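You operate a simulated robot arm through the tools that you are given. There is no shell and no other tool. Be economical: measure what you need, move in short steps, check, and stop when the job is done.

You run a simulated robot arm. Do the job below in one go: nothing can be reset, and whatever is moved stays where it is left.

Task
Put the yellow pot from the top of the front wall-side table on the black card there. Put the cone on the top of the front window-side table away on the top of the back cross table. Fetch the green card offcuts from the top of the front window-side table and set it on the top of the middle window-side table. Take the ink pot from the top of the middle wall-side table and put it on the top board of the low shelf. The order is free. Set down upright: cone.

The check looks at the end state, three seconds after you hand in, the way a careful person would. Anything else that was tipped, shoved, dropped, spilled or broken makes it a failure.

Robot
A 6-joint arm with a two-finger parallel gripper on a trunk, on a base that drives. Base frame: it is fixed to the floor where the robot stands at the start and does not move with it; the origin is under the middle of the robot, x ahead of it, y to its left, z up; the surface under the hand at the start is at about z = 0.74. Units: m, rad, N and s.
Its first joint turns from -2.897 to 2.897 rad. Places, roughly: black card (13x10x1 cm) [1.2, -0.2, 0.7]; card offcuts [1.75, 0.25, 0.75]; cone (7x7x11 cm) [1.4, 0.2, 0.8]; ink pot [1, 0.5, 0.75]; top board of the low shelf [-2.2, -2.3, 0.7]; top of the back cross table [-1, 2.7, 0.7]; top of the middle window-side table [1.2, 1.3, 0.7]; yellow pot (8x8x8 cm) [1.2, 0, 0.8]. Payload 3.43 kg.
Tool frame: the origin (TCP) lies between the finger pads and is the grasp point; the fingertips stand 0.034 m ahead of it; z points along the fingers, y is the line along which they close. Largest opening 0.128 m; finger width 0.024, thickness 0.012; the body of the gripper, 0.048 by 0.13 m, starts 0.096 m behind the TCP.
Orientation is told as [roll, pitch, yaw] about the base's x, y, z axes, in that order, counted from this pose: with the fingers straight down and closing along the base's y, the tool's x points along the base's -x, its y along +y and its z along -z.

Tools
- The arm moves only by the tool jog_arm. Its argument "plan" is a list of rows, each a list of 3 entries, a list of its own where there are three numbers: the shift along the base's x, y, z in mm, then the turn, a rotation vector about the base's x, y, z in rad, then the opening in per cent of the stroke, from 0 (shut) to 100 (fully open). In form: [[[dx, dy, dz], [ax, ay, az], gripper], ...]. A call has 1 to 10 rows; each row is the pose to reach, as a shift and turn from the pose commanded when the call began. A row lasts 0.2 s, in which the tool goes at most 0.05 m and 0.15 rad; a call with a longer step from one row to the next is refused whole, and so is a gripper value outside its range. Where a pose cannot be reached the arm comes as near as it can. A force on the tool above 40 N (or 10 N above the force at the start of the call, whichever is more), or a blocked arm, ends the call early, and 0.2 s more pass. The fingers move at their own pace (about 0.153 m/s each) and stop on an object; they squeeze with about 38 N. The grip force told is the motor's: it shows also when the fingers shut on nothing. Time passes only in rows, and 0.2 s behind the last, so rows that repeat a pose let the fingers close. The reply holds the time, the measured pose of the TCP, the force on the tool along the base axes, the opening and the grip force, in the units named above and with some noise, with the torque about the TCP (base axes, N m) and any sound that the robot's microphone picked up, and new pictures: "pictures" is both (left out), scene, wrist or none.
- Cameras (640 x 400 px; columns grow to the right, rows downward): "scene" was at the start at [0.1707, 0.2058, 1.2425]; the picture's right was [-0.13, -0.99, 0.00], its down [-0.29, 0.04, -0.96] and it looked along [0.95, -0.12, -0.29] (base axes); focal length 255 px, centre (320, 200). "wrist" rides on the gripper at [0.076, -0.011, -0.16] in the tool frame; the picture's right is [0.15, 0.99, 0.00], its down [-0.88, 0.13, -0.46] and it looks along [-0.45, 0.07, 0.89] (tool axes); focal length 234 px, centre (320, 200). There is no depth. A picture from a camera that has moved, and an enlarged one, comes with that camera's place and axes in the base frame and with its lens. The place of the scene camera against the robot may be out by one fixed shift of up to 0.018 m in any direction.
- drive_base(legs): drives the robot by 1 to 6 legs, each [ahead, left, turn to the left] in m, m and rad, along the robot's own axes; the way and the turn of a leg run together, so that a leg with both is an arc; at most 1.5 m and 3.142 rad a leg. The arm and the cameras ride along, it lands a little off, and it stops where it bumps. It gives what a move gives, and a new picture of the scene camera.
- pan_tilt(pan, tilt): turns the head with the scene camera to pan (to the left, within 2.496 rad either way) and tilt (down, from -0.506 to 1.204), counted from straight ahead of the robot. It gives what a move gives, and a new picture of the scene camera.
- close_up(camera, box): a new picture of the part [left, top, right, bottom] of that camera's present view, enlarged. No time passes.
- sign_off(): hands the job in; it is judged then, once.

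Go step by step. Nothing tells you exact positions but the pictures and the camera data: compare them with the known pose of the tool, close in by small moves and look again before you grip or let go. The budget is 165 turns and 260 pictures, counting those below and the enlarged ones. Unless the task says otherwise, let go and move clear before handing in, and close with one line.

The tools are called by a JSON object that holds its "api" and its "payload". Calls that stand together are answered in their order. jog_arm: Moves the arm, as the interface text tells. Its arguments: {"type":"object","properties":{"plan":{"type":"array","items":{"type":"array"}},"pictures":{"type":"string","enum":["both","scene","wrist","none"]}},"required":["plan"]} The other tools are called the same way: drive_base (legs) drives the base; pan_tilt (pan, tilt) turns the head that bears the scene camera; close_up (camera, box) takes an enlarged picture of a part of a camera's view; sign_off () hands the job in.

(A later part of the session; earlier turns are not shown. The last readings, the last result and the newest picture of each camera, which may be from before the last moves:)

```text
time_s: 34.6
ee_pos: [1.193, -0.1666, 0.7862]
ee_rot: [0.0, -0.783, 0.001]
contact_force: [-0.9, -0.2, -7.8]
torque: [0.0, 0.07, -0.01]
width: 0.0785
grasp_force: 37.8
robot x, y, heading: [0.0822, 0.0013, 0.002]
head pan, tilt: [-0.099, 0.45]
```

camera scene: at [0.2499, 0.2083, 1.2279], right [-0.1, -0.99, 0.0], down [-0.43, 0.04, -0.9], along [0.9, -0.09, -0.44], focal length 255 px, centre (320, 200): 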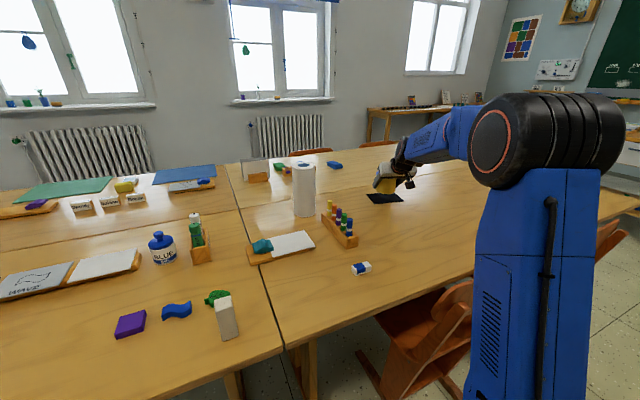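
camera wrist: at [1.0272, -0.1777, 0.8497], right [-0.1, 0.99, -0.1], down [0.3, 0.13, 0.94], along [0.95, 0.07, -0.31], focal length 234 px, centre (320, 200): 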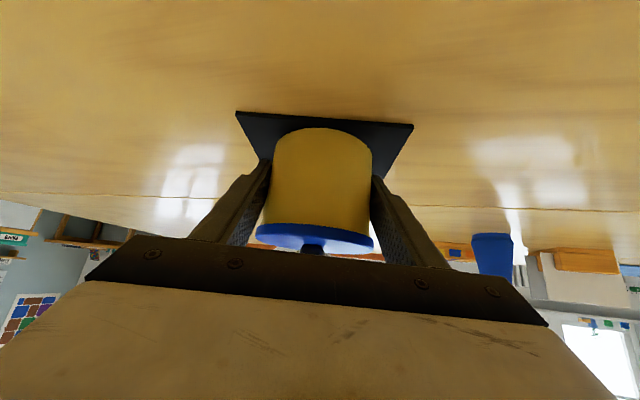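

{"api": "jog_arm", "payload": {"plan": [[[0, 0, -2], [0, 0, 0], 40], [[0, 0, -4], [0, 0, 0], 40], [[0, 0, -4], [0, 0, 0], 40]], "pictures": "none"}}

{"api": "close_up", "payload": {"camera": "scene", "box": [340, 150, 430, 215]}}

{"api": "close_up", "payload": {"camera": "wrist", "box": [220, 90, 430, 220]}}

```text
time_s: 35.4
ee_pos: [1.1947, -0.1658, 0.7827]
ee_rot: [0.0, -0.783, -0.001]
contact_force: [-0.1, 0.3, -6.4]
torque: [-0.04, 0.05, 0.01]
width: 0.0789
grasp_force: 37.9
robot x, y, heading: [0.0804, -0.001, -0.001]
head pan, tilt: [-0.099, 0.45]
```

```text
6.15 times, centred on (385, 182) of scene
camera zoom: at [0.2498, 0.2083, 1.2279], right [-0.1, -1.0, 0.0], down [-0.43, 0.04, -0.9], along [0.9, -0.09, -0.44], focal length 1570 px, centre (-80, 308)
```

zoom: 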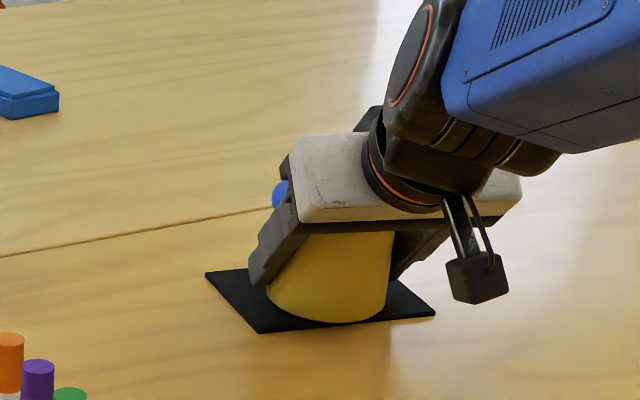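

```text
3.05 times, centred on (325, 155) of wrist
camera zoom: at [1.0274, -0.1778, 0.842], right [-0.1, 0.99, -0.1], down [0.3, 0.13, 0.94], along [0.95, 0.07, -0.31], focal length 714 px, centre (305, 337)
```

zoom: 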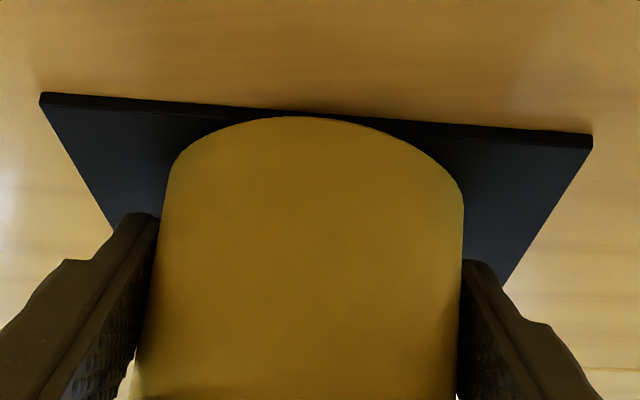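

The card is thin, and the pot is a bit too close to the near edge. I'll raise 3 mm, shift 7 mm ahead, and lower again.

{"api": "jog_arm", "payload": {"plan": [[[0, 0, 3], [0, 0, 0], 40], [[7, 0, 3], [0, 0, 0], 40], [[7, 0, 0], [0, 0, 0], 40], [[7, 0, -2], [0, 0, 0], 40], [[7, 0, -2], [0, 0, 0], 40]], "pictures": "none"}}

{"api": "close_up", "payload": {"camera": "scene", "box": [340, 150, 430, 215]}}

{"api": "close_up", "payload": {"camera": "wrist", "box": [220, 90, 430, 220]}}

```text
time_s: 36.6
ee_pos: [1.2005, -0.1659, 0.7811]
ee_rot: [0.0, -0.787, 0.001]
contact_force: [1.1, 0.6, 1.6]
torque: [-0.02, -0.02, -0.02]
width: 0.0786
grasp_force: 38.1
robot x, y, heading: [0.0764, 0.002, 0.001]
head pan, tilt: [-0.099, 0.45]
```

```text
6.15 times, centred on (385, 182) of scene
camera zoom: at [0.2494, 0.2084, 1.2279], right [-0.1, -1.0, 0.0], down [-0.43, 0.04, -0.9], along [0.9, -0.09, -0.44], focal length 1570 px, centre (-80, 308)
```

zoom: 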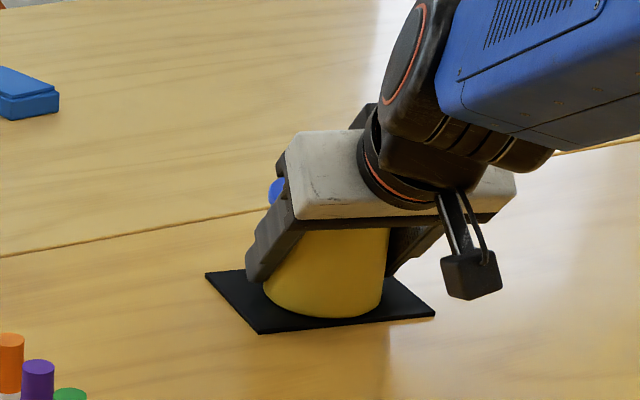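

```text
3.05 times, centred on (325, 155) of wrist
camera zoom: at [1.0346, -0.1776, 0.8414], right [-0.1, 0.99, -0.1], down [0.3, 0.13, 0.95], along [0.95, 0.07, -0.31], focal length 714 px, centre (305, 337)
```

zoom: 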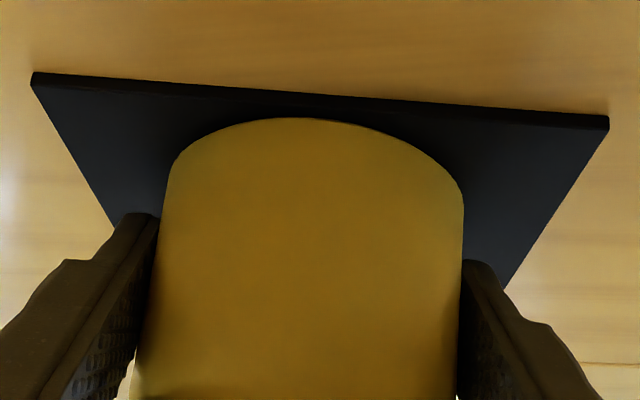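

The load has transferred and the pot is fully on the card. I'll open and back out along the tool axis.

{"api": "jog_arm", "payload": {"plan": [[[0, 0, 0], [0, 0, 0], 60], [[0, 0, 0], [0, 0, 0], 85], [[0, 0, 0], [0, 0, 0], 100], [[0, 0, 0], [0, 0, 0], 100], [[-22, 0, 22], [0, 0, 0], 100], [[-44, 0, 44], [0, 0, 0], 100], [[-70, 0, 70], [0, 0, 0], 100], [[-100, 0, 100], [0, 0, 0], 100], [[-120, 0, 140], [0, 0, 0], 100], [[-140, 0, 180], [0, 0, 0], 100]]}}

{"api": "close_up", "payload": {"camera": "scene", "box": [340, 150, 430, 215]}}

```text
time_s: 38.8
ee_pos: [1.0612, -0.1656, 0.9608]
ee_rot: [0.0, -0.783, -0.001]
contact_force: [0.6, -0.4, -0.5]
torque: [0.01, -0.02, 0.01]
width: 0.1277
grasp_force: 0.0
robot x, y, heading: [0.0783, 0.0007, 0.002]
head pan, tilt: [-0.099, 0.45]
camera scene: at [0.2499, 0.2083, 1.2279], right [-0.1, -1.0, 0.0], down [-0.43, 0.04, -0.9], along [0.9, -0.09, -0.44], focal length 255 px, centre (320, 200)
camera wrist: at [0.8948, -0.1779, 1.0198], right [-0.1, 0.99, -0.1], down [0.3, 0.13, 0.94], along [0.95, 0.07, -0.31], focal length 234 px, centre (320, 200)
```

scene: 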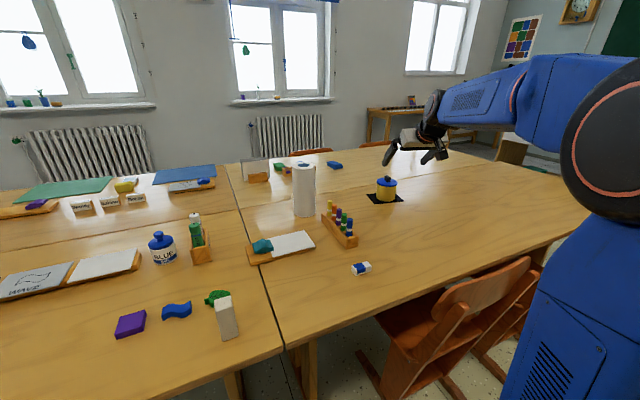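
wrist: 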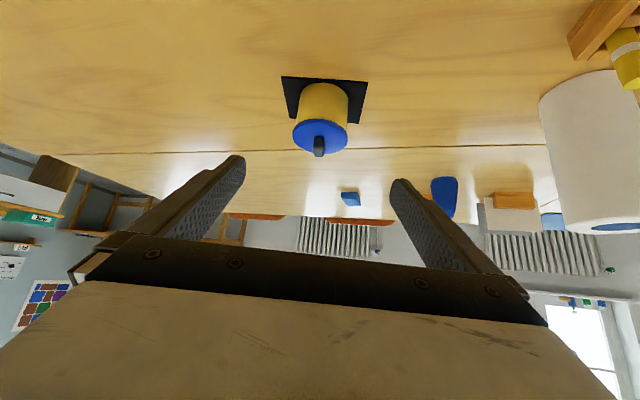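

```text
6.15 times, centred on (385, 182) of scene
camera zoom: at [0.2499, 0.2083, 1.2279], right [-0.1, -1.0, 0.0], down [-0.43, 0.04, -0.9], along [0.9, -0.09, -0.44], focal length 1570 px, centre (-80, 308)
```

zoom: 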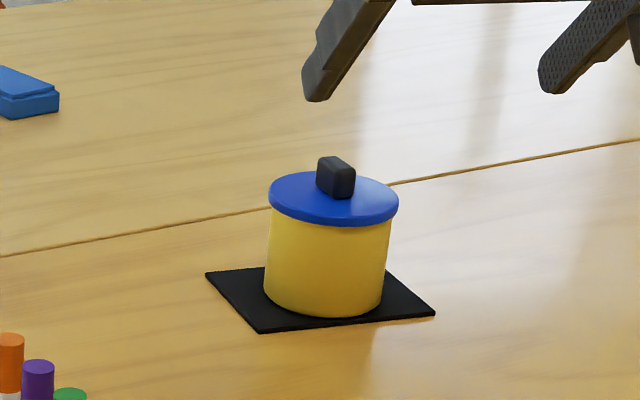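

The yellow pot stands on the card with its lid seated. Next is the ink pot at about (0.88, 0.61), so I'll straighten the hand and pull back high.

{"api": "jog_arm", "payload": {"plan": [[[-40, 0, 20], [0, 0.14, 0], 100], [[-80, 10, 40], [0, 0.28, 0], 100], [[-120, 20, 55], [0, 0.42, 0], 100], [[-160, 40, 70], [0, 0.56, 0], 100], [[-195, 70, 80], [0, 0.7, 0], 100], [[-225, 105, 90], [0, 0.785, 0], 100], [[-245, 145, 90], [0, 0.785, 0], 100], [[-255, 190, 90], [0, 0.785, 0], 100], [[-260, 235, 90], [0, 0.785, 0], 100], [[-260, 280, 90], [0, 0.785, 0], 100]], "pictures": "none"}}

{"api": "jog_arm", "payload": {"plan": [[[0, 45, 0], [0, 0, 0], 100], [[0, 90, 0], [0, 0, 0], 100], [[0, 135, 0], [0, 0, 0], 100], [[0, 180, 0], [0, 0, 0], 100], [[0, 225, 0], [0, 0, 0], 100], [[0, 270, 0], [0, 0, 0], 100], [[0, 315, 0], [0, 0, 0], 100], [[0, 360, 0], [0, 0, 0], 100], [[0, 400, 0], [0, 0, 0], 100], [[0, 440, 0], [0, 0, 0], 100]]}}

{"api": "pan_tilt", "payload": {"pan": 0.5, "tilt": 0.6}}

```text
time_s: 41.0
ee_pos: [0.7991, 0.1134, 1.0521]
ee_rot: [-0.001, 0.0, -0.002]
contact_force: [0.0, -0.1, 0.5]
torque: [0.0, -0.03, 0.02]
width: 0.128
grasp_force: 0.2
robot x, y, heading: [0.0765, -0.0027, 0.001]
head pan, tilt: [-0.099, 0.45]
```

```text
time_s: 43.2
ee_pos: [0.7999, 0.5515, 1.0543]
ee_rot: [0.002, 0.0, -0.002]
contact_force: [-0.7, -0.1, 1.4]
torque: [0.07, -0.02, -0.04]
width: 0.1282
grasp_force: 0.1
robot x, y, heading: [0.0817, -0.001, -0.0]
head pan, tilt: [-0.099, 0.45]
camera scene: at [0.2494, 0.208, 1.228], right [-0.1, -0.99, 0.0], down [-0.43, 0.04, -0.9], along [0.9, -0.09, -0.44], focal length 255 px, centre (320, 200)
camera wrist: at [0.7251, 0.5403, 1.2127], right [-0.14, 0.99, 0.0], down [0.88, 0.13, 0.46], along [0.45, 0.07, -0.89], focal length 234 px, centre (320, 200)
```

scene: 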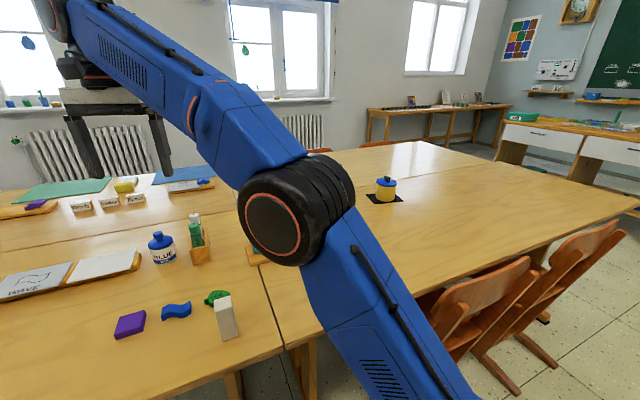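
wrist: 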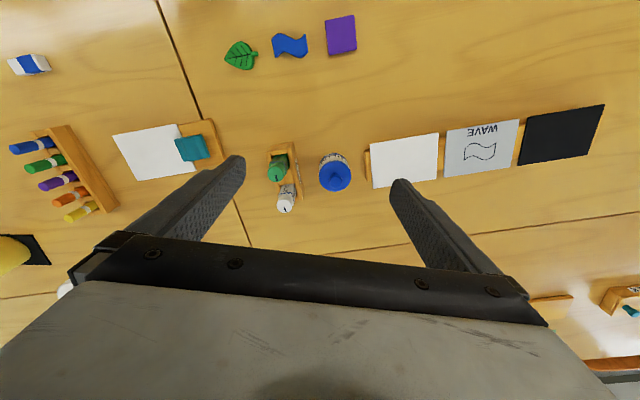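

```text
time_s: 44.2
ee_pos: [0.7998, 0.5527, 1.0528]
ee_rot: [0.0, 0.0, 0.001]
contact_force: [0.0, 0.0, 0.4]
torque: [0.02, -0.01, 0.01]
width: 0.128
grasp_force: 0.0
robot x, y, heading: [0.0785, -0.003, 0.0]
head pan, tilt: [0.499, 0.6]
camera scene: at [0.2357, 0.26, 1.2143], right [0.48, -0.88, 0.0], down [-0.5, -0.27, -0.83], along [0.72, 0.39, -0.56], focal length 255 px, centre (320, 200)
```

scene: 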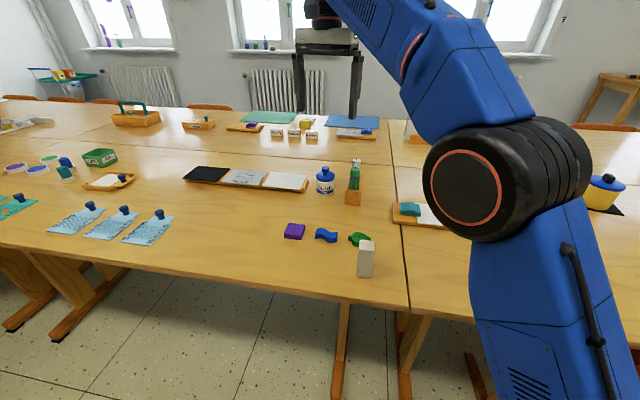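

The ink pot is at about (0.872, 0.59), between the glue box and the boards. I'll zoom in on its shape before choosing a grip.

{"api": "close_up", "payload": {"camera": "scene", "box": [280, 140, 400, 215]}}

{"api": "close_up", "payload": {"camera": "wrist", "box": [250, 120, 410, 220]}}

```text
5.33 times, centred on (340, 178) of scene
camera zoom: at [0.2357, 0.26, 1.2143], right [0.48, -0.88, 0.0], down [-0.5, -0.27, -0.83], along [0.72, 0.39, -0.56], focal length 1361 px, centre (213, 320)
```

zoom: 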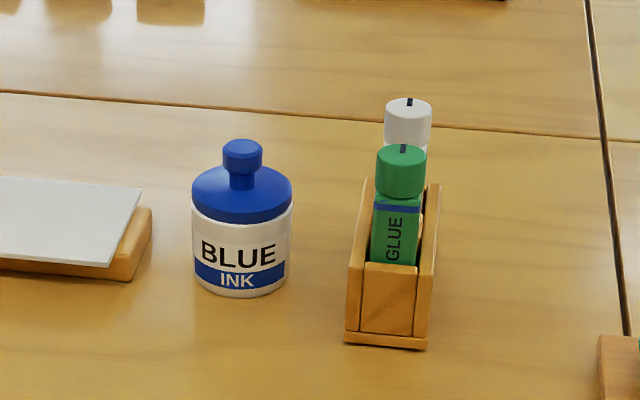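

```text
4.00 times, centred on (330, 170) of wrist
camera zoom: at [0.7251, 0.5411, 1.2118], right [-0.15, 0.99, 0.0], down [0.88, 0.13, 0.46], along [0.45, 0.07, -0.89], focal length 937 px, centre (280, 320)
```

zoom: 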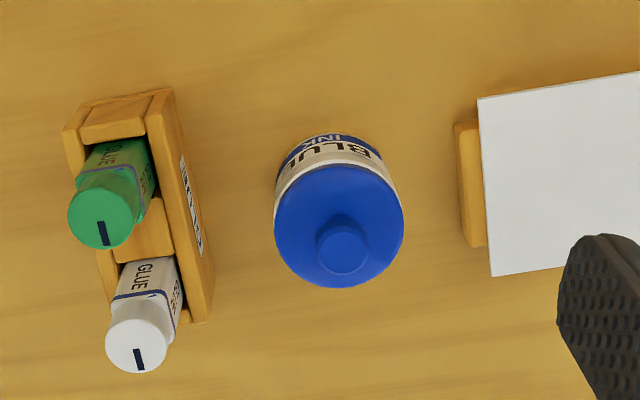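

The blue top is flush with the white body. I'll turn the hand so the fingers close across the free space (front/back), hover over the ink pot, and look.

{"api": "jog_arm", "payload": {"plan": [[[8, 4, 0], [0, 0, 0.14], 100], [[16, 8, 0], [0, 0, 0.28], 100], [[24, 12, 0], [0, 0, 0.42], 100], [[32, 16, 0], [0, 0, 0.56], 100], [[40, 20, 0], [0, 0, 0.7], 100], [[48, 24, 0], [0, 0, 0.84], 100], [[56, 28, -10], [0, 0, 0.98], 100], [[64, 32, -30], [0, 0, 1.12], 100], [[72, 36, -50], [0, 0, 1.26], 100], [[72, 38, -90], [0, 0, 1.35], 100]]}}

```text
time_s: 46.4
ee_pos: [0.8725, 0.5923, 0.9611]
ee_rot: [0.001, 0.0, 1.353]
contact_force: [-1.0, -0.2, 0.9]
torque: [0.02, -0.03, -0.01]
width: 0.1279
grasp_force: 0.0
out of reach, approached as far as the arm can: row 2, 3, 4, 5, 6, 7, 8, 9
robot x, y, heading: [0.0781, -0.003, -0.002]
head pan, tilt: [0.499, 0.6]
camera scene: at [0.2356, 0.26, 1.2143], right [0.48, -0.88, 0.0], down [-0.5, -0.27, -0.83], along [0.72, 0.4, -0.56], focal length 255 px, centre (320, 200)
camera wrist: at [0.8679, 0.5153, 1.1211], right [-1.0, 0.07, 0.0], down [0.06, 0.89, 0.46], along [0.03, 0.45, -0.89], focal length 234 px, centre (320, 200)
```

scene: 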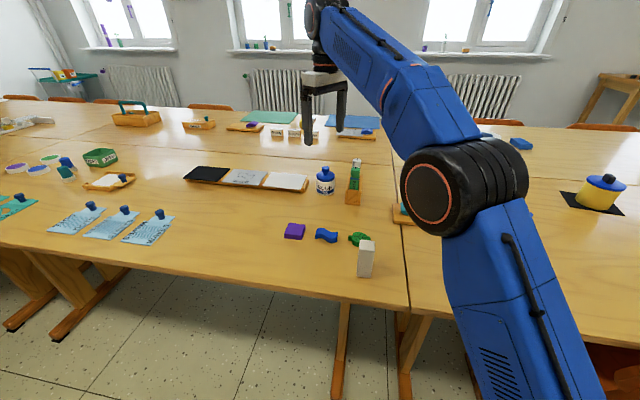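
wrist: 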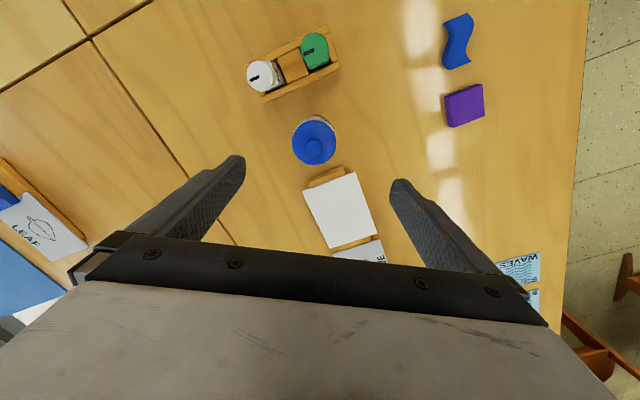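

The ink pot is at about (0.879, 0.583). I'll shift and descend partway.

{"api": "jog_arm", "payload": {"plan": [[[7, -9, -40], [0, 0, 0], 100], [[7, -9, -80], [0, 0, 0], 100], [[7, -9, -100], [0, 0, 0], 100], [[7, -9, -100], [0, 0, 0], 100]]}}

{"api": "close_up", "payload": {"camera": "scene", "box": [270, 100, 400, 210]}}

```text
time_s: 47.4
ee_pos: [0.8796, 0.5826, 0.8604]
ee_rot: [-0.001, -0.001, 1.349]
contact_force: [-0.2, -0.5, 0.4]
torque: [0.01, 0.01, -0.01]
width: 0.1279
grasp_force: 0.1
robot x, y, heading: [0.0793, 0.0006, -0.001]
head pan, tilt: [0.499, 0.6]
camera scene: at [0.2357, 0.26, 1.2143], right [0.48, -0.88, 0.0], down [-0.5, -0.27, -0.82], along [0.72, 0.39, -0.57], focal length 255 px, centre (320, 200)
camera wrist: at [0.8748, 0.5055, 1.0208], right [-1.0, 0.07, 0.0], down [0.07, 0.89, 0.46], along [0.03, 0.45, -0.89], focal length 234 px, centre (320, 200)
```

scene: 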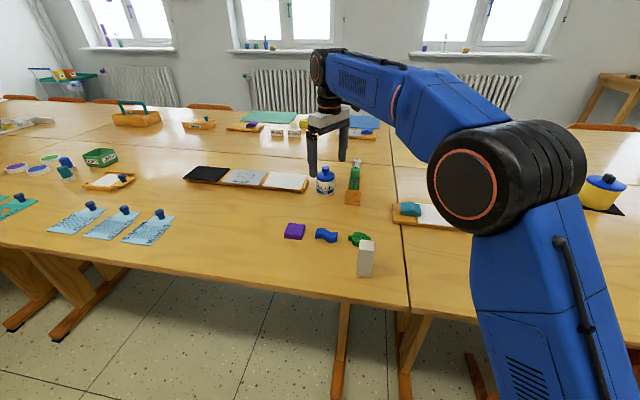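
wrist: 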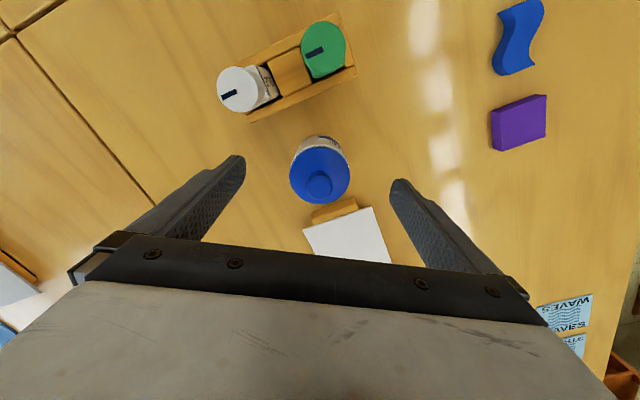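

```text
3.64 times, centred on (335, 155) of scene
camera zoom: at [0.2357, 0.26, 1.2143], right [0.48, -0.88, 0.0], down [-0.5, -0.27, -0.82], along [0.72, 0.39, -0.57], focal length 928 px, centre (266, 364)
```

zoom: 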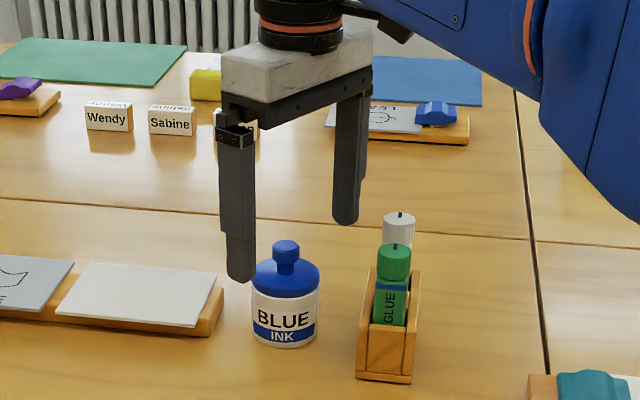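

The hand is aligned. I'll descend to the body and close.

{"api": "jog_arm", "payload": {"plan": [[[0, 2, -40], [0, 0, 0], 100], [[0, 2, -80], [0, 0, 0], 100], [[0, 2, -80], [0, 0, 0], 70], [[0, 2, -80], [0, 0, 0], 40], [[0, 2, -80], [0, 0, 0], 25], [[0, 2, -80], [0, 0, 0], 25]], "pictures": "wrist"}}

{"api": "close_up", "payload": {"camera": "scene", "box": [270, 100, 400, 210]}}

```text
time_s: 48.8
ee_pos: [0.8794, 0.5846, 0.7809]
ee_rot: [0.001, 0.002, 1.348]
contact_force: [-0.4, 0.5, -2.6]
torque: [-0.04, 0.01, -0.02]
width: 0.0595
grasp_force: 37.7
robot x, y, heading: [0.0786, -0.0001, 0.001]
head pan, tilt: [0.499, 0.6]
camera wrist: at [0.875, 0.5078, 0.9401], right [-1.0, 0.07, 0.0], down [0.07, 0.89, 0.46], along [0.03, 0.45, -0.89], focal length 234 px, centre (320, 200)
```

wrist: 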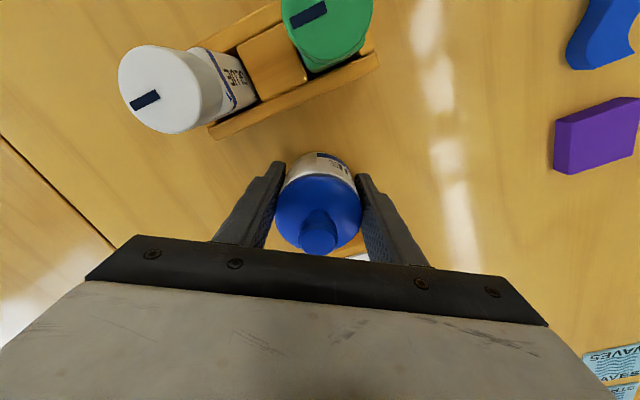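

```text
3.64 times, centred on (335, 155) of scene
camera zoom: at [0.2357, 0.2601, 1.2143], right [0.48, -0.88, 0.0], down [-0.5, -0.27, -0.82], along [0.72, 0.39, -0.57], focal length 928 px, centre (266, 364)
```

zoom: 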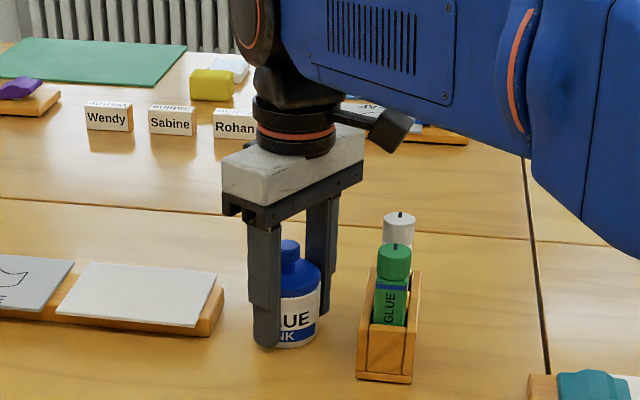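

Held at 0.0595 m, with no snap heard this time. I'll lift slowly and see what comes along.

{"api": "jog_arm", "payload": {"plan": [[[0, 0, 5], [0, 0, 0], 25], [[0, 0, 10], [0, 0, 0], 25], [[0, 0, 15], [0, 0, 0], 25], [[0, 0, 20], [0, 0, 0], 25], [[0, 0, 20], [0, 0, 0], 25]], "pictures": "none"}}

{"api": "close_up", "payload": {"camera": "scene", "box": [270, 100, 400, 210]}}

```text
time_s: 50.0
ee_pos: [0.8791, 0.5858, 0.8014]
ee_rot: [0.002, 0.0, 1.35]
contact_force: [-0.3, -0.2, -3.0]
torque: [0.01, -0.01, 0.0]
width: 0.0593
grasp_force: 37.4
robot x, y, heading: [0.0819, -0.0007, -0.002]
head pan, tilt: [0.499, 0.6]
```

```text
3.64 times, centred on (335, 155) of scene
camera zoom: at [0.2357, 0.2601, 1.2143], right [0.48, -0.88, 0.0], down [-0.5, -0.27, -0.82], along [0.72, 0.39, -0.57], focal length 928 px, centre (266, 364)
```

zoom: 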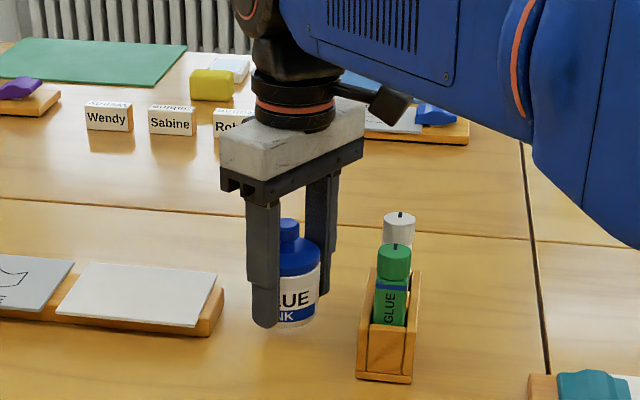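

The whole ink pot is in hand. I'll raise it, pull it in close to the robot, and check.

{"api": "jog_arm", "payload": {"plan": [[[0, 0, 40], [0, 0, 0], 25], [[-5, -5, 80], [0, 0, 0], 25], [[-15, -20, 115], [0, 0, 0], 25], [[-40, -45, 140], [0, 0, -0.1], 25], [[-70, -75, 160], [0, 0, -0.2], 25], [[-95, -115, 170], [0, 0, -0.34], 25], [[-120, -155, 180], [0, 0, -0.48], 25], [[-145, -195, 190], [0, 0, -0.62], 25], [[-170, -235, 190], [0, 0, -0.76], 25], [[-195, -275, 190], [0, 0, -0.9], 25]], "pictures": "none"}}

{"api": "jog_arm", "payload": {"plan": [[[-15, -45, 0], [0, 0, -0.1], 25], [[-30, -90, 0], [0, 0, -0.2], 25], [[-45, -135, 0], [0, 0, -0.3], 25], [[-60, -180, 0], [0, 0, -0.4], 25], [[-75, -225, 0], [0, 0, -0.45], 25], [[-90, -270, 0], [0, 0, -0.45], 25], [[-105, -300, 0], [0, 0, -0.45], 25]]}}

```text
time_s: 52.2
ee_pos: [0.6848, 0.3106, 0.9911]
ee_rot: [0.0, 0.001, 0.449]
contact_force: [0.3, 0.3, -3.2]
torque: [-0.03, 0.05, 0.01]
width: 0.0598
grasp_force: 38.3
robot x, y, heading: [0.0772, 0.0015, -0.002]
head pan, tilt: [0.499, 0.6]
```

```text
time_s: 53.8
ee_pos: [0.579, 0.0086, 0.9911]
ee_rot: [0.0, 0.0, 0.001]
contact_force: [-0.1, -0.5, -3.5]
torque: [0.01, 0.08, 0.0]
width: 0.0597
grasp_force: 38.0
robot x, y, heading: [0.0777, -0.0007, -0.002]
head pan, tilt: [0.499, 0.6]
heard: snap
camera scene: at [0.2358, 0.2599, 1.2143], right [0.48, -0.88, 0.0], down [-0.5, -0.27, -0.82], along [0.72, 0.4, -0.57], focal length 255 px, centre (320, 200)
camera wrist: at [0.5044, -0.002, 1.1501], right [-0.15, 0.99, 0.0], down [0.88, 0.13, 0.46], along [0.45, 0.07, -0.89], focal length 234 px, centre (320, 200)
```

scene: 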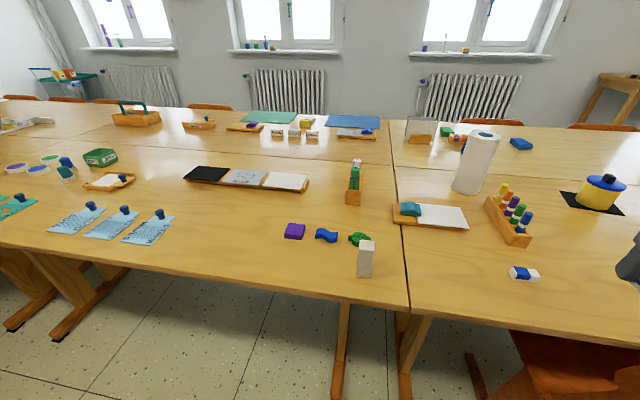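
wrist: 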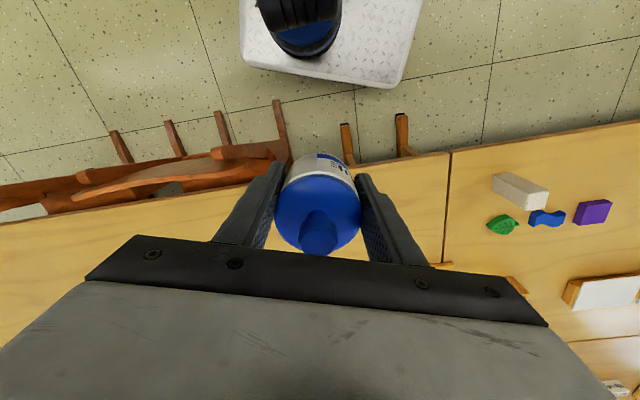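

The ink pot is carried safely. The snap seems to be background noise, as nothing changed. Now I'll back away and drive toward the low shelf.

{"api": "drive_base", "payload": {"legs": [[-0.5, 0, 0], [0, 0, -2.23], [1.0, 0, 0]]}}

{"api": "pan_tilt", "payload": {"pan": 0.0, "tilt": 0.4}}

```text
time_s: 66.9
ee_pos: [-1.341, -1.1821, 0.9907]
ee_rot: [0.0, 0.0, -2.235]
contact_force: [-0.5, 0.5, -3.2]
torque: [0.05, -0.03, 0.0]
width: 0.0595
grasp_force: 37.5
robot x, y, heading: [-1.0442, -0.7868, -2.235]
head pan, tilt: [0.499, 0.6]
camera scene: at [-0.9344, -1.072, 1.2144], right [-0.99, 0.17, 0.0], down [0.09, 0.56, -0.83], along [-0.14, -0.81, -0.56], focal length 255 px, centre (320, 200)
```

scene: 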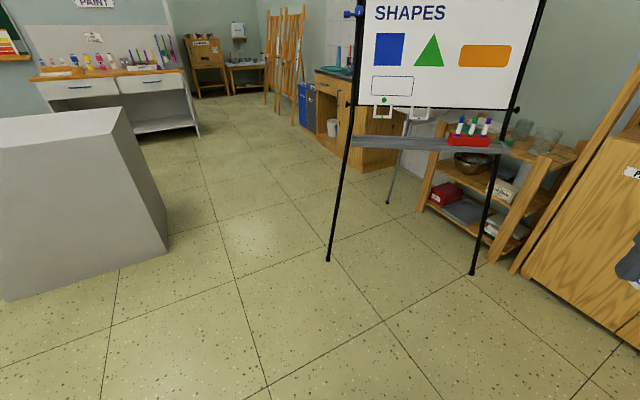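

```text
time_s: 67.8
ee_pos: [-1.3407, -1.1815, 0.99]
ee_rot: [-0.001, 0.0, -2.236]
contact_force: [0.0, 0.6, -4.3]
torque: [0.01, -0.02, -0.02]
width: 0.0596
grasp_force: 37.9
robot x, y, heading: [-1.0418, -0.7846, -2.233]
head pan, tilt: [0.0, 0.4]
camera scene: at [-0.9769, -1.0577, 1.2325], right [-0.79, 0.62, 0.0], down [0.24, 0.31, -0.92], along [-0.57, -0.72, -0.39], focal length 255 px, centre (320, 200)
```

scene: 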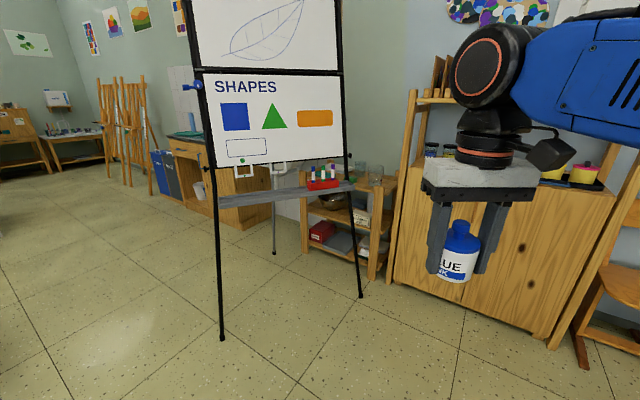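

The flipchart stands partly before the low shelf, with its right foot near the shelf's right end. I'll creep closer along the right side of the flipchart for a better view of the top board.

{"api": "drive_base", "payload": {"legs": [[0.5, 0.1, 0], [0, 0, -0.147]]}}

{"api": "pan_tilt", "payload": {"pan": 0.1, "tilt": 0.55}}

```text
time_s: 71.4
ee_pos: [-1.6285, -1.5907, 0.9903]
ee_rot: [0.0, 0.001, -2.385]
contact_force: [-0.2, 0.0, -2.3]
torque: [0.0, -0.04, 0.02]
width: 0.0595
grasp_force: 38.5
robot x, y, heading: [-1.2728, -1.2385, -2.388]
head pan, tilt: [0.0, 0.4]
camera scene: at [-1.2495, -1.5219, 1.2326], right [-0.69, 0.73, 0.0], down [0.28, 0.27, -0.92], along [-0.67, -0.63, -0.39], focal length 255 px, centre (320, 200)
```

scene: 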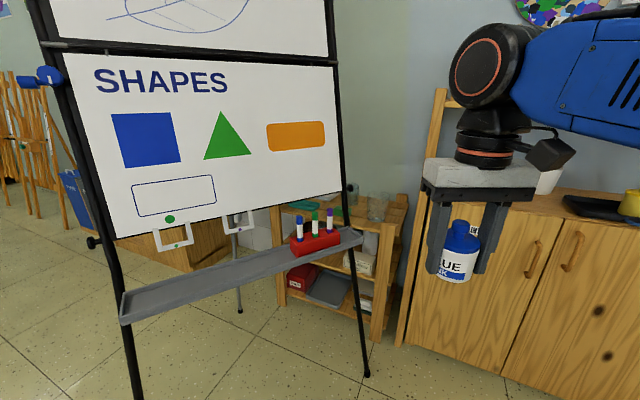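

```text
time_s: 72.1
ee_pos: [-1.6296, -1.5913, 0.9903]
ee_rot: [0.0, -0.001, -2.386]
contact_force: [0.4, 0.4, -3.2]
torque: [0.0, -0.01, 0.0]
width: 0.0596
grasp_force: 37.8
robot x, y, heading: [-1.2735, -1.2387, -2.391]
head pan, tilt: [0.099, 0.55]
camera scene: at [-1.2411, -1.5262, 1.2189], right [-0.75, 0.66, 0.0], down [0.34, 0.39, -0.85], along [-0.56, -0.64, -0.52], focal length 255 px, centre (320, 200)
```

scene: 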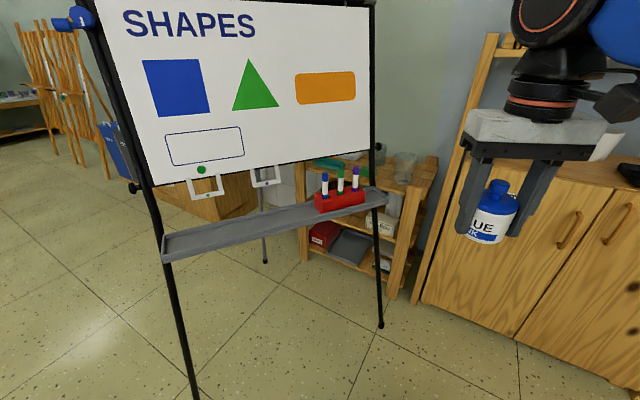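

{"api": "close_up", "payload": {"camera": "scene", "box": [280, 130, 480, 270]}}

```text
2.86 times, centred on (380, 200) of scene
camera zoom: at [-1.2411, -1.5262, 1.2189], right [-0.75, 0.66, 0.0], down [0.34, 0.39, -0.85], along [-0.56, -0.64, -0.52], focal length 729 px, centre (149, 200)
```

zoom: 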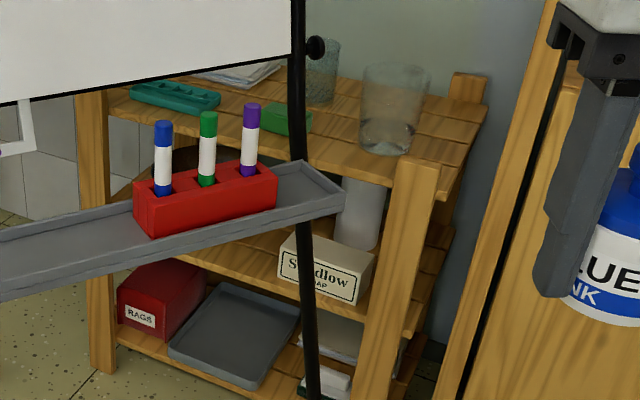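

The top board has a free spot at its back right, behind the big glass. I'll turn to face the wall, then ease in beside the flipchart with clear room to both its feet and the cabinet.

{"api": "drive_base", "payload": {"legs": [[0, 0, -0.225], [0.235, 0.22, 0]]}}

{"api": "pan_tilt", "payload": {"pan": 0.0, "tilt": 0.55}}

{"api": "pan_tilt", "payload": {"pan": 0.3, "tilt": 1.1}}

```text
time_s: 75.1
ee_pos: [-1.7881, -1.813, 0.9903]
ee_rot: [0.0, -0.002, -2.604]
contact_force: [-1.3, 0.0, -3.3]
torque: [0.01, -0.02, 0.02]
width: 0.0595
grasp_force: 37.9
robot x, y, heading: [-1.3663, -1.5501, -2.605]
head pan, tilt: [0.099, 0.55]
camera scene: at [-1.394, -1.8353, 1.2189], right [-0.59, 0.81, 0.0], down [0.42, 0.31, -0.85], along [-0.69, -0.51, -0.52], focal length 255 px, centre (320, 200)
```

scene: 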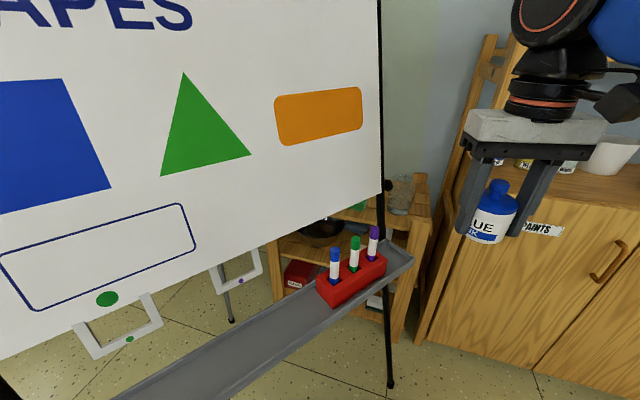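

```text
time_s: 75.8
ee_pos: [-1.7879, -1.8121, 0.9908]
ee_rot: [0.0, 0.0, -2.607]
contact_force: [-0.5, 0.5, -3.0]
torque: [0.01, -0.01, 0.0]
width: 0.0594
grasp_force: 37.8
robot x, y, heading: [-1.3626, -1.5493, -2.609]
head pan, tilt: [0.0, 0.55]
camera scene: at [-1.3989, -1.8278, 1.2189], right [-0.51, 0.86, 0.0], down [0.45, 0.27, -0.85], along [-0.73, -0.44, -0.52], focal length 255 px, centre (320, 200)
```

scene: 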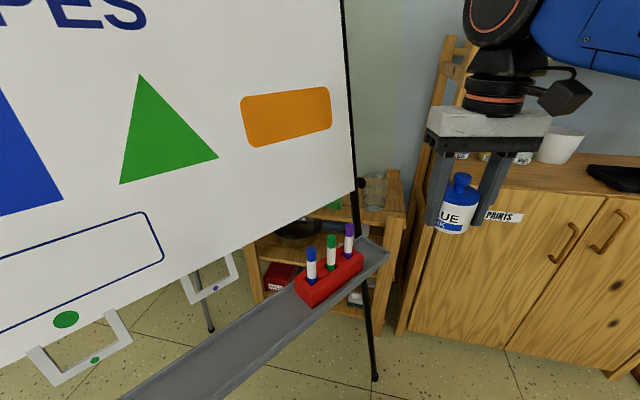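

```text
time_s: 76.7
ee_pos: [-1.7873, -1.8138, 0.9912]
ee_rot: [0.0, -0.001, -2.607]
contact_force: [-0.4, 0.3, -3.5]
torque: [0.02, 0.01, -0.03]
width: 0.0594
grasp_force: 38.5
robot x, y, heading: [-1.3582, -1.5513, -2.605]
head pan, tilt: [0.3, 1.1]
camera scene: at [-1.3641, -1.8288, 1.1758], right [-0.74, 0.67, 0.0], down [0.6, 0.66, -0.45], along [-0.31, -0.34, -0.89], focal length 255 px, centre (320, 200)
```

scene: 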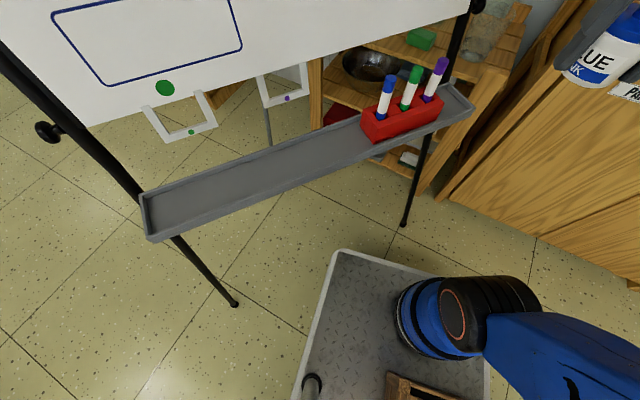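

The base is clear of both flipchart feet. I'll extend the arm halfway toward the shelf at carrying height and look down with the wrist camera.

{"api": "jog_arm", "payload": {"plan": [[[-38, -20, 0], [0, 0, 0], 25], [[-76, -40, 0], [0, 0, 0], 25], [[-115, -60, 0], [0, 0, 0], 25], [[-154, -80, 0], [0, 0, 0], 25], [[-193, -100, 0], [0, 0, 0], 25], [[-232, -120, 0], [0, 0, 0], 25], [[-270, -138, 0], [0, 0, 0], 25]]}}

{"api": "pan_tilt", "payload": {"pan": -0.05, "tilt": 0.5}}

```text
time_s: 78.3
ee_pos: [-2.057, -1.9489, 0.9923]
ee_rot: [0.001, -0.003, -2.606]
contact_force: [0.9, 0.7, -2.1]
torque: [-0.01, 0.01, 0.02]
width: 0.0594
grasp_force: 37.8
robot x, y, heading: [-1.365, -1.5519, -2.604]
head pan, tilt: [0.3, 1.1]
camera scene: at [-1.3636, -1.8286, 1.1758], right [-0.74, 0.67, 0.0], down [0.6, 0.66, -0.45], along [-0.3, -0.34, -0.89], focal length 255 px, centre (320, 200)
camera wrist: at [-1.9966, -1.901, 1.1523], right [0.63, -0.78, 0.0], down [-0.69, -0.56, 0.46], along [-0.36, -0.29, -0.89], focal length 234 px, centre (320, 200)
```

scene: 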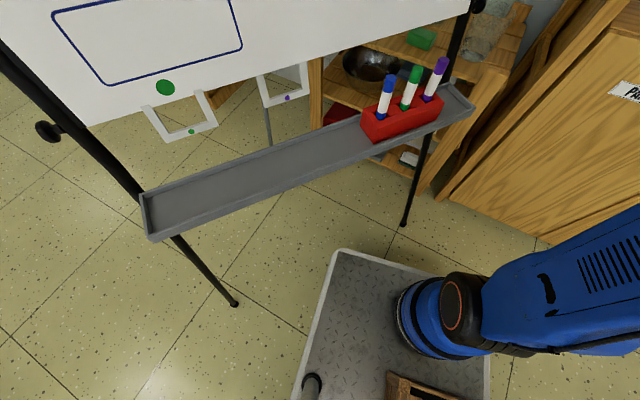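
wrist: 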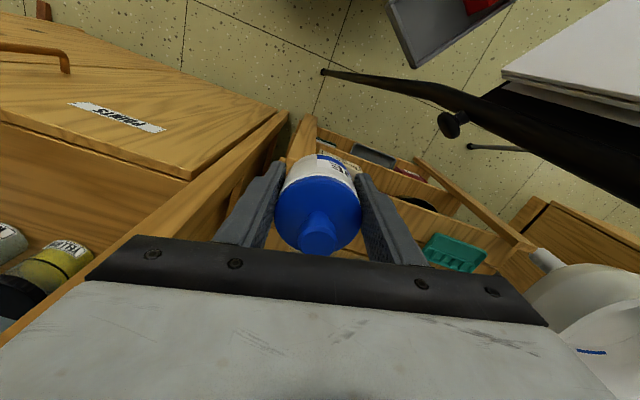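

```text
time_s: 79.3
ee_pos: [-2.0565, -1.9493, 0.992]
ee_rot: [0.0, 0.0, -2.606]
contact_force: [-0.8, 0.8, -2.9]
torque: [0.05, 0.0, -0.03]
width: 0.0596
grasp_force: 37.8
robot x, y, heading: [-1.3643, -1.5501, -2.607]
head pan, tilt: [-0.051, 0.499]
camera scene: at [-1.4022, -1.8245, 1.2233], right [-0.47, 0.88, 0.0], down [0.42, 0.22, -0.88], along [-0.78, -0.41, -0.48], focal length 255 px, centre (320, 200)
```

scene: 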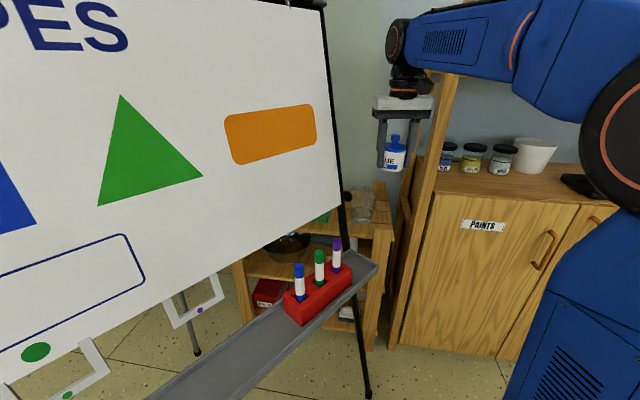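

{"api": "close_up", "payload": {"camera": "scene", "box": [290, 80, 480, 250]}}

```text
2.35 times, centred on (385, 165) of scene
camera zoom: at [-1.4022, -1.8245, 1.2233], right [-0.47, 0.88, 0.0], down [0.42, 0.22, -0.88], along [-0.78, -0.41, -0.48], focal length 600 px, centre (167, 282)
```

zoom: 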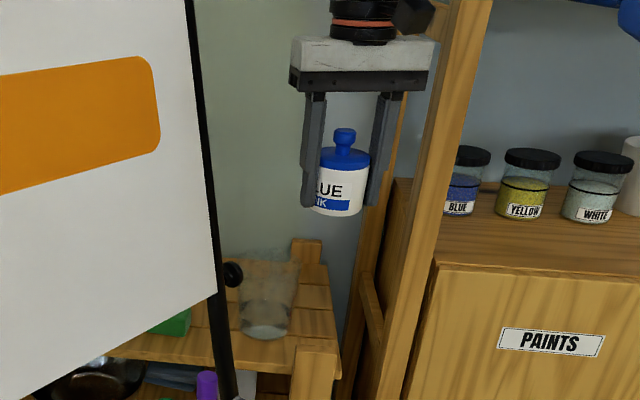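

The free spot behind the big glass is at about (-2.307,-2.07), clear of the post. I'll move over it, keeping the bottle above the glass.

{"api": "jog_arm", "payload": {"plan": [[[-36, -17, 0], [0, 0, 0], 25], [[-72, -35, 0], [0, 0, 0], 25], [[-108, -52, 0], [0, 0, 0], 25], [[-144, -70, -5], [0, 0, 0], 25], [[-180, -87, -15], [0, 0, 0], 25], [[-215, -104, -25], [0, 0, 0], 25], [[-250, -121, -35], [0, 0, 0], 25], [[-250, -121, -35], [0, 0, 0], 25]]}}

{"api": "close_up", "payload": {"camera": "scene", "box": [290, 80, 480, 250]}}

```text
time_s: 81.1
ee_pos: [-2.3071, -2.0711, 0.9552]
ee_rot: [-0.001, 0.001, -2.606]
contact_force: [0.4, 0.9, -2.9]
torque: [-0.01, -0.02, -0.01]
width: 0.0596
grasp_force: 38.2
robot x, y, heading: [-1.3622, -1.5491, -2.609]
head pan, tilt: [-0.051, 0.499]
camera scene: at [-1.4023, -1.8245, 1.2234], right [-0.47, 0.88, 0.0], down [0.42, 0.22, -0.88], along [-0.78, -0.41, -0.48], focal length 255 px, centre (320, 200)
camera wrist: at [-2.2473, -2.0237, 1.1151], right [0.63, -0.78, 0.0], down [-0.69, -0.56, 0.46], along [-0.35, -0.29, -0.89], focal length 234 px, centre (320, 200)
```

scene: 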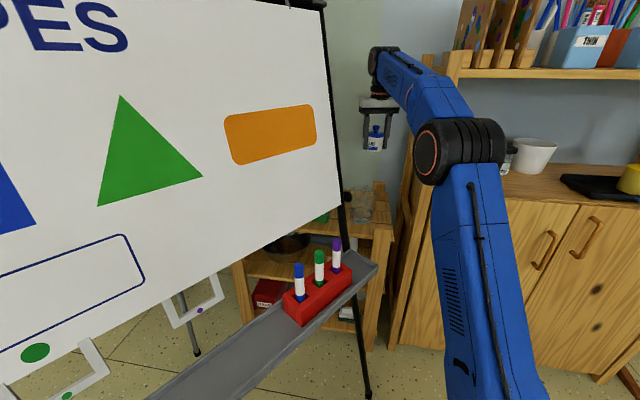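
wrist: 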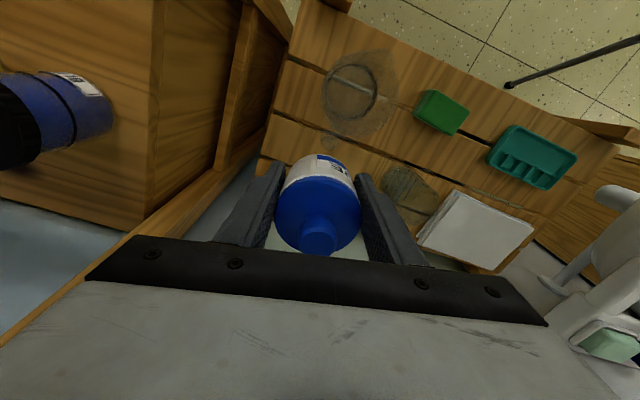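

```text
2.35 times, centred on (385, 165) of scene
camera zoom: at [-1.4023, -1.8245, 1.2234], right [-0.47, 0.88, 0.0], down [0.42, 0.22, -0.88], along [-0.78, -0.41, -0.48], focal length 600 px, centre (167, 282)
```

zoom: 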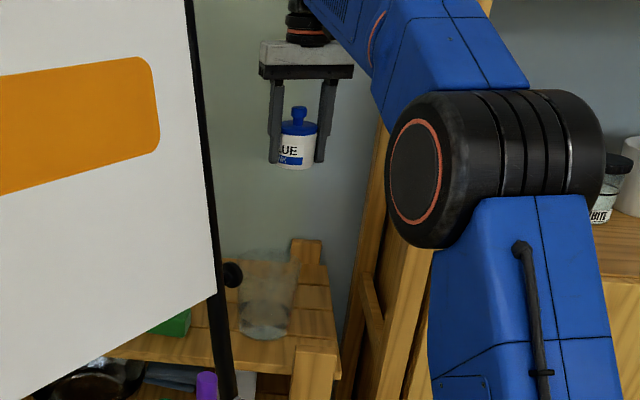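

The wrist view shows the board is actually at about z=0.65, so the glass lies further back than I thought. I'll shift another 77 mm back toward the free plank before lowering.

{"api": "jog_arm", "payload": {"plan": [[[-37, -10, -5], [0, 0, 0], 25], [[-75, -19, -15], [0, 0, 0], 25], [[-75, -19, -45], [0, 0, 0], 25], [[-75, -19, -75], [0, 0, 0], 25], [[-75, -19, -75], [0, 0, 0], 25]]}}

{"api": "close_up", "payload": {"camera": "scene", "box": [290, 80, 480, 250]}}

```text
time_s: 82.3
ee_pos: [-2.3837, -2.0913, 0.8801]
ee_rot: [0.0, 0.001, -2.606]
contact_force: [0.8, -0.3, -2.4]
torque: [0.03, -0.03, 0.01]
width: 0.0594
grasp_force: 38.2
robot x, y, heading: [-1.3612, -1.5471, -2.604]
head pan, tilt: [-0.051, 0.499]
camera scene: at [-1.4023, -1.8245, 1.2234], right [-0.47, 0.88, 0.0], down [0.42, 0.22, -0.88], along [-0.78, -0.41, -0.48], focal length 255 px, centre (320, 200)
camera wrist: at [-2.3226, -2.0429, 1.0401], right [0.63, -0.78, 0.0], down [-0.69, -0.56, 0.46], along [-0.35, -0.29, -0.89], focal length 234 px, centre (320, 200)
```

scene: 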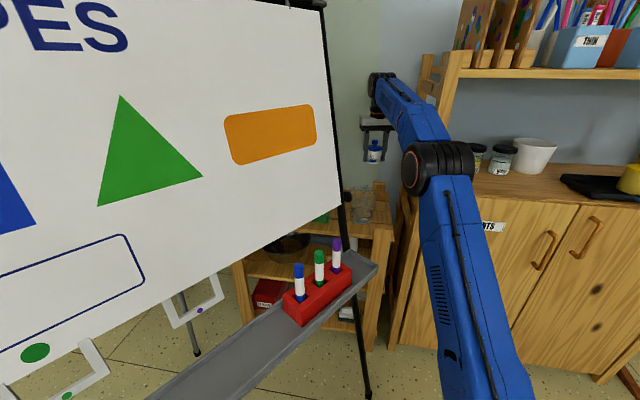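
wrist: 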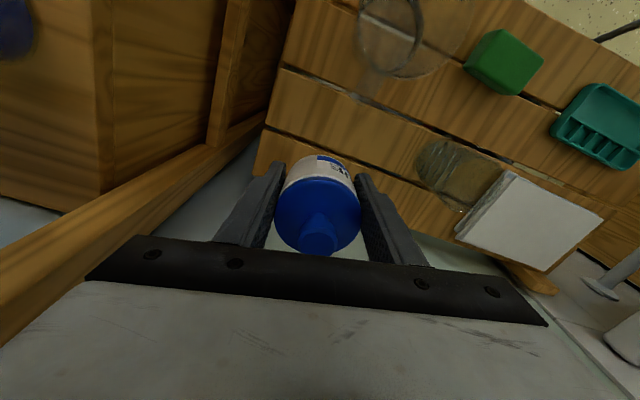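

```text
2.35 times, centred on (385, 165) of scene
camera zoom: at [-1.4023, -1.8245, 1.2234], right [-0.47, 0.88, 0.0], down [0.42, 0.22, -0.88], along [-0.78, -0.41, -0.48], focal length 600 px, centre (167, 282)
```

zoom: 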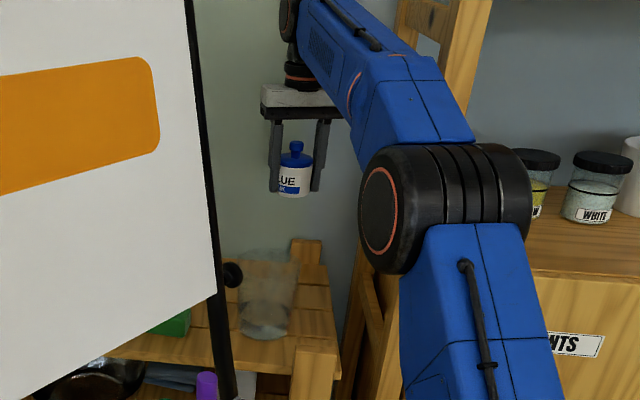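

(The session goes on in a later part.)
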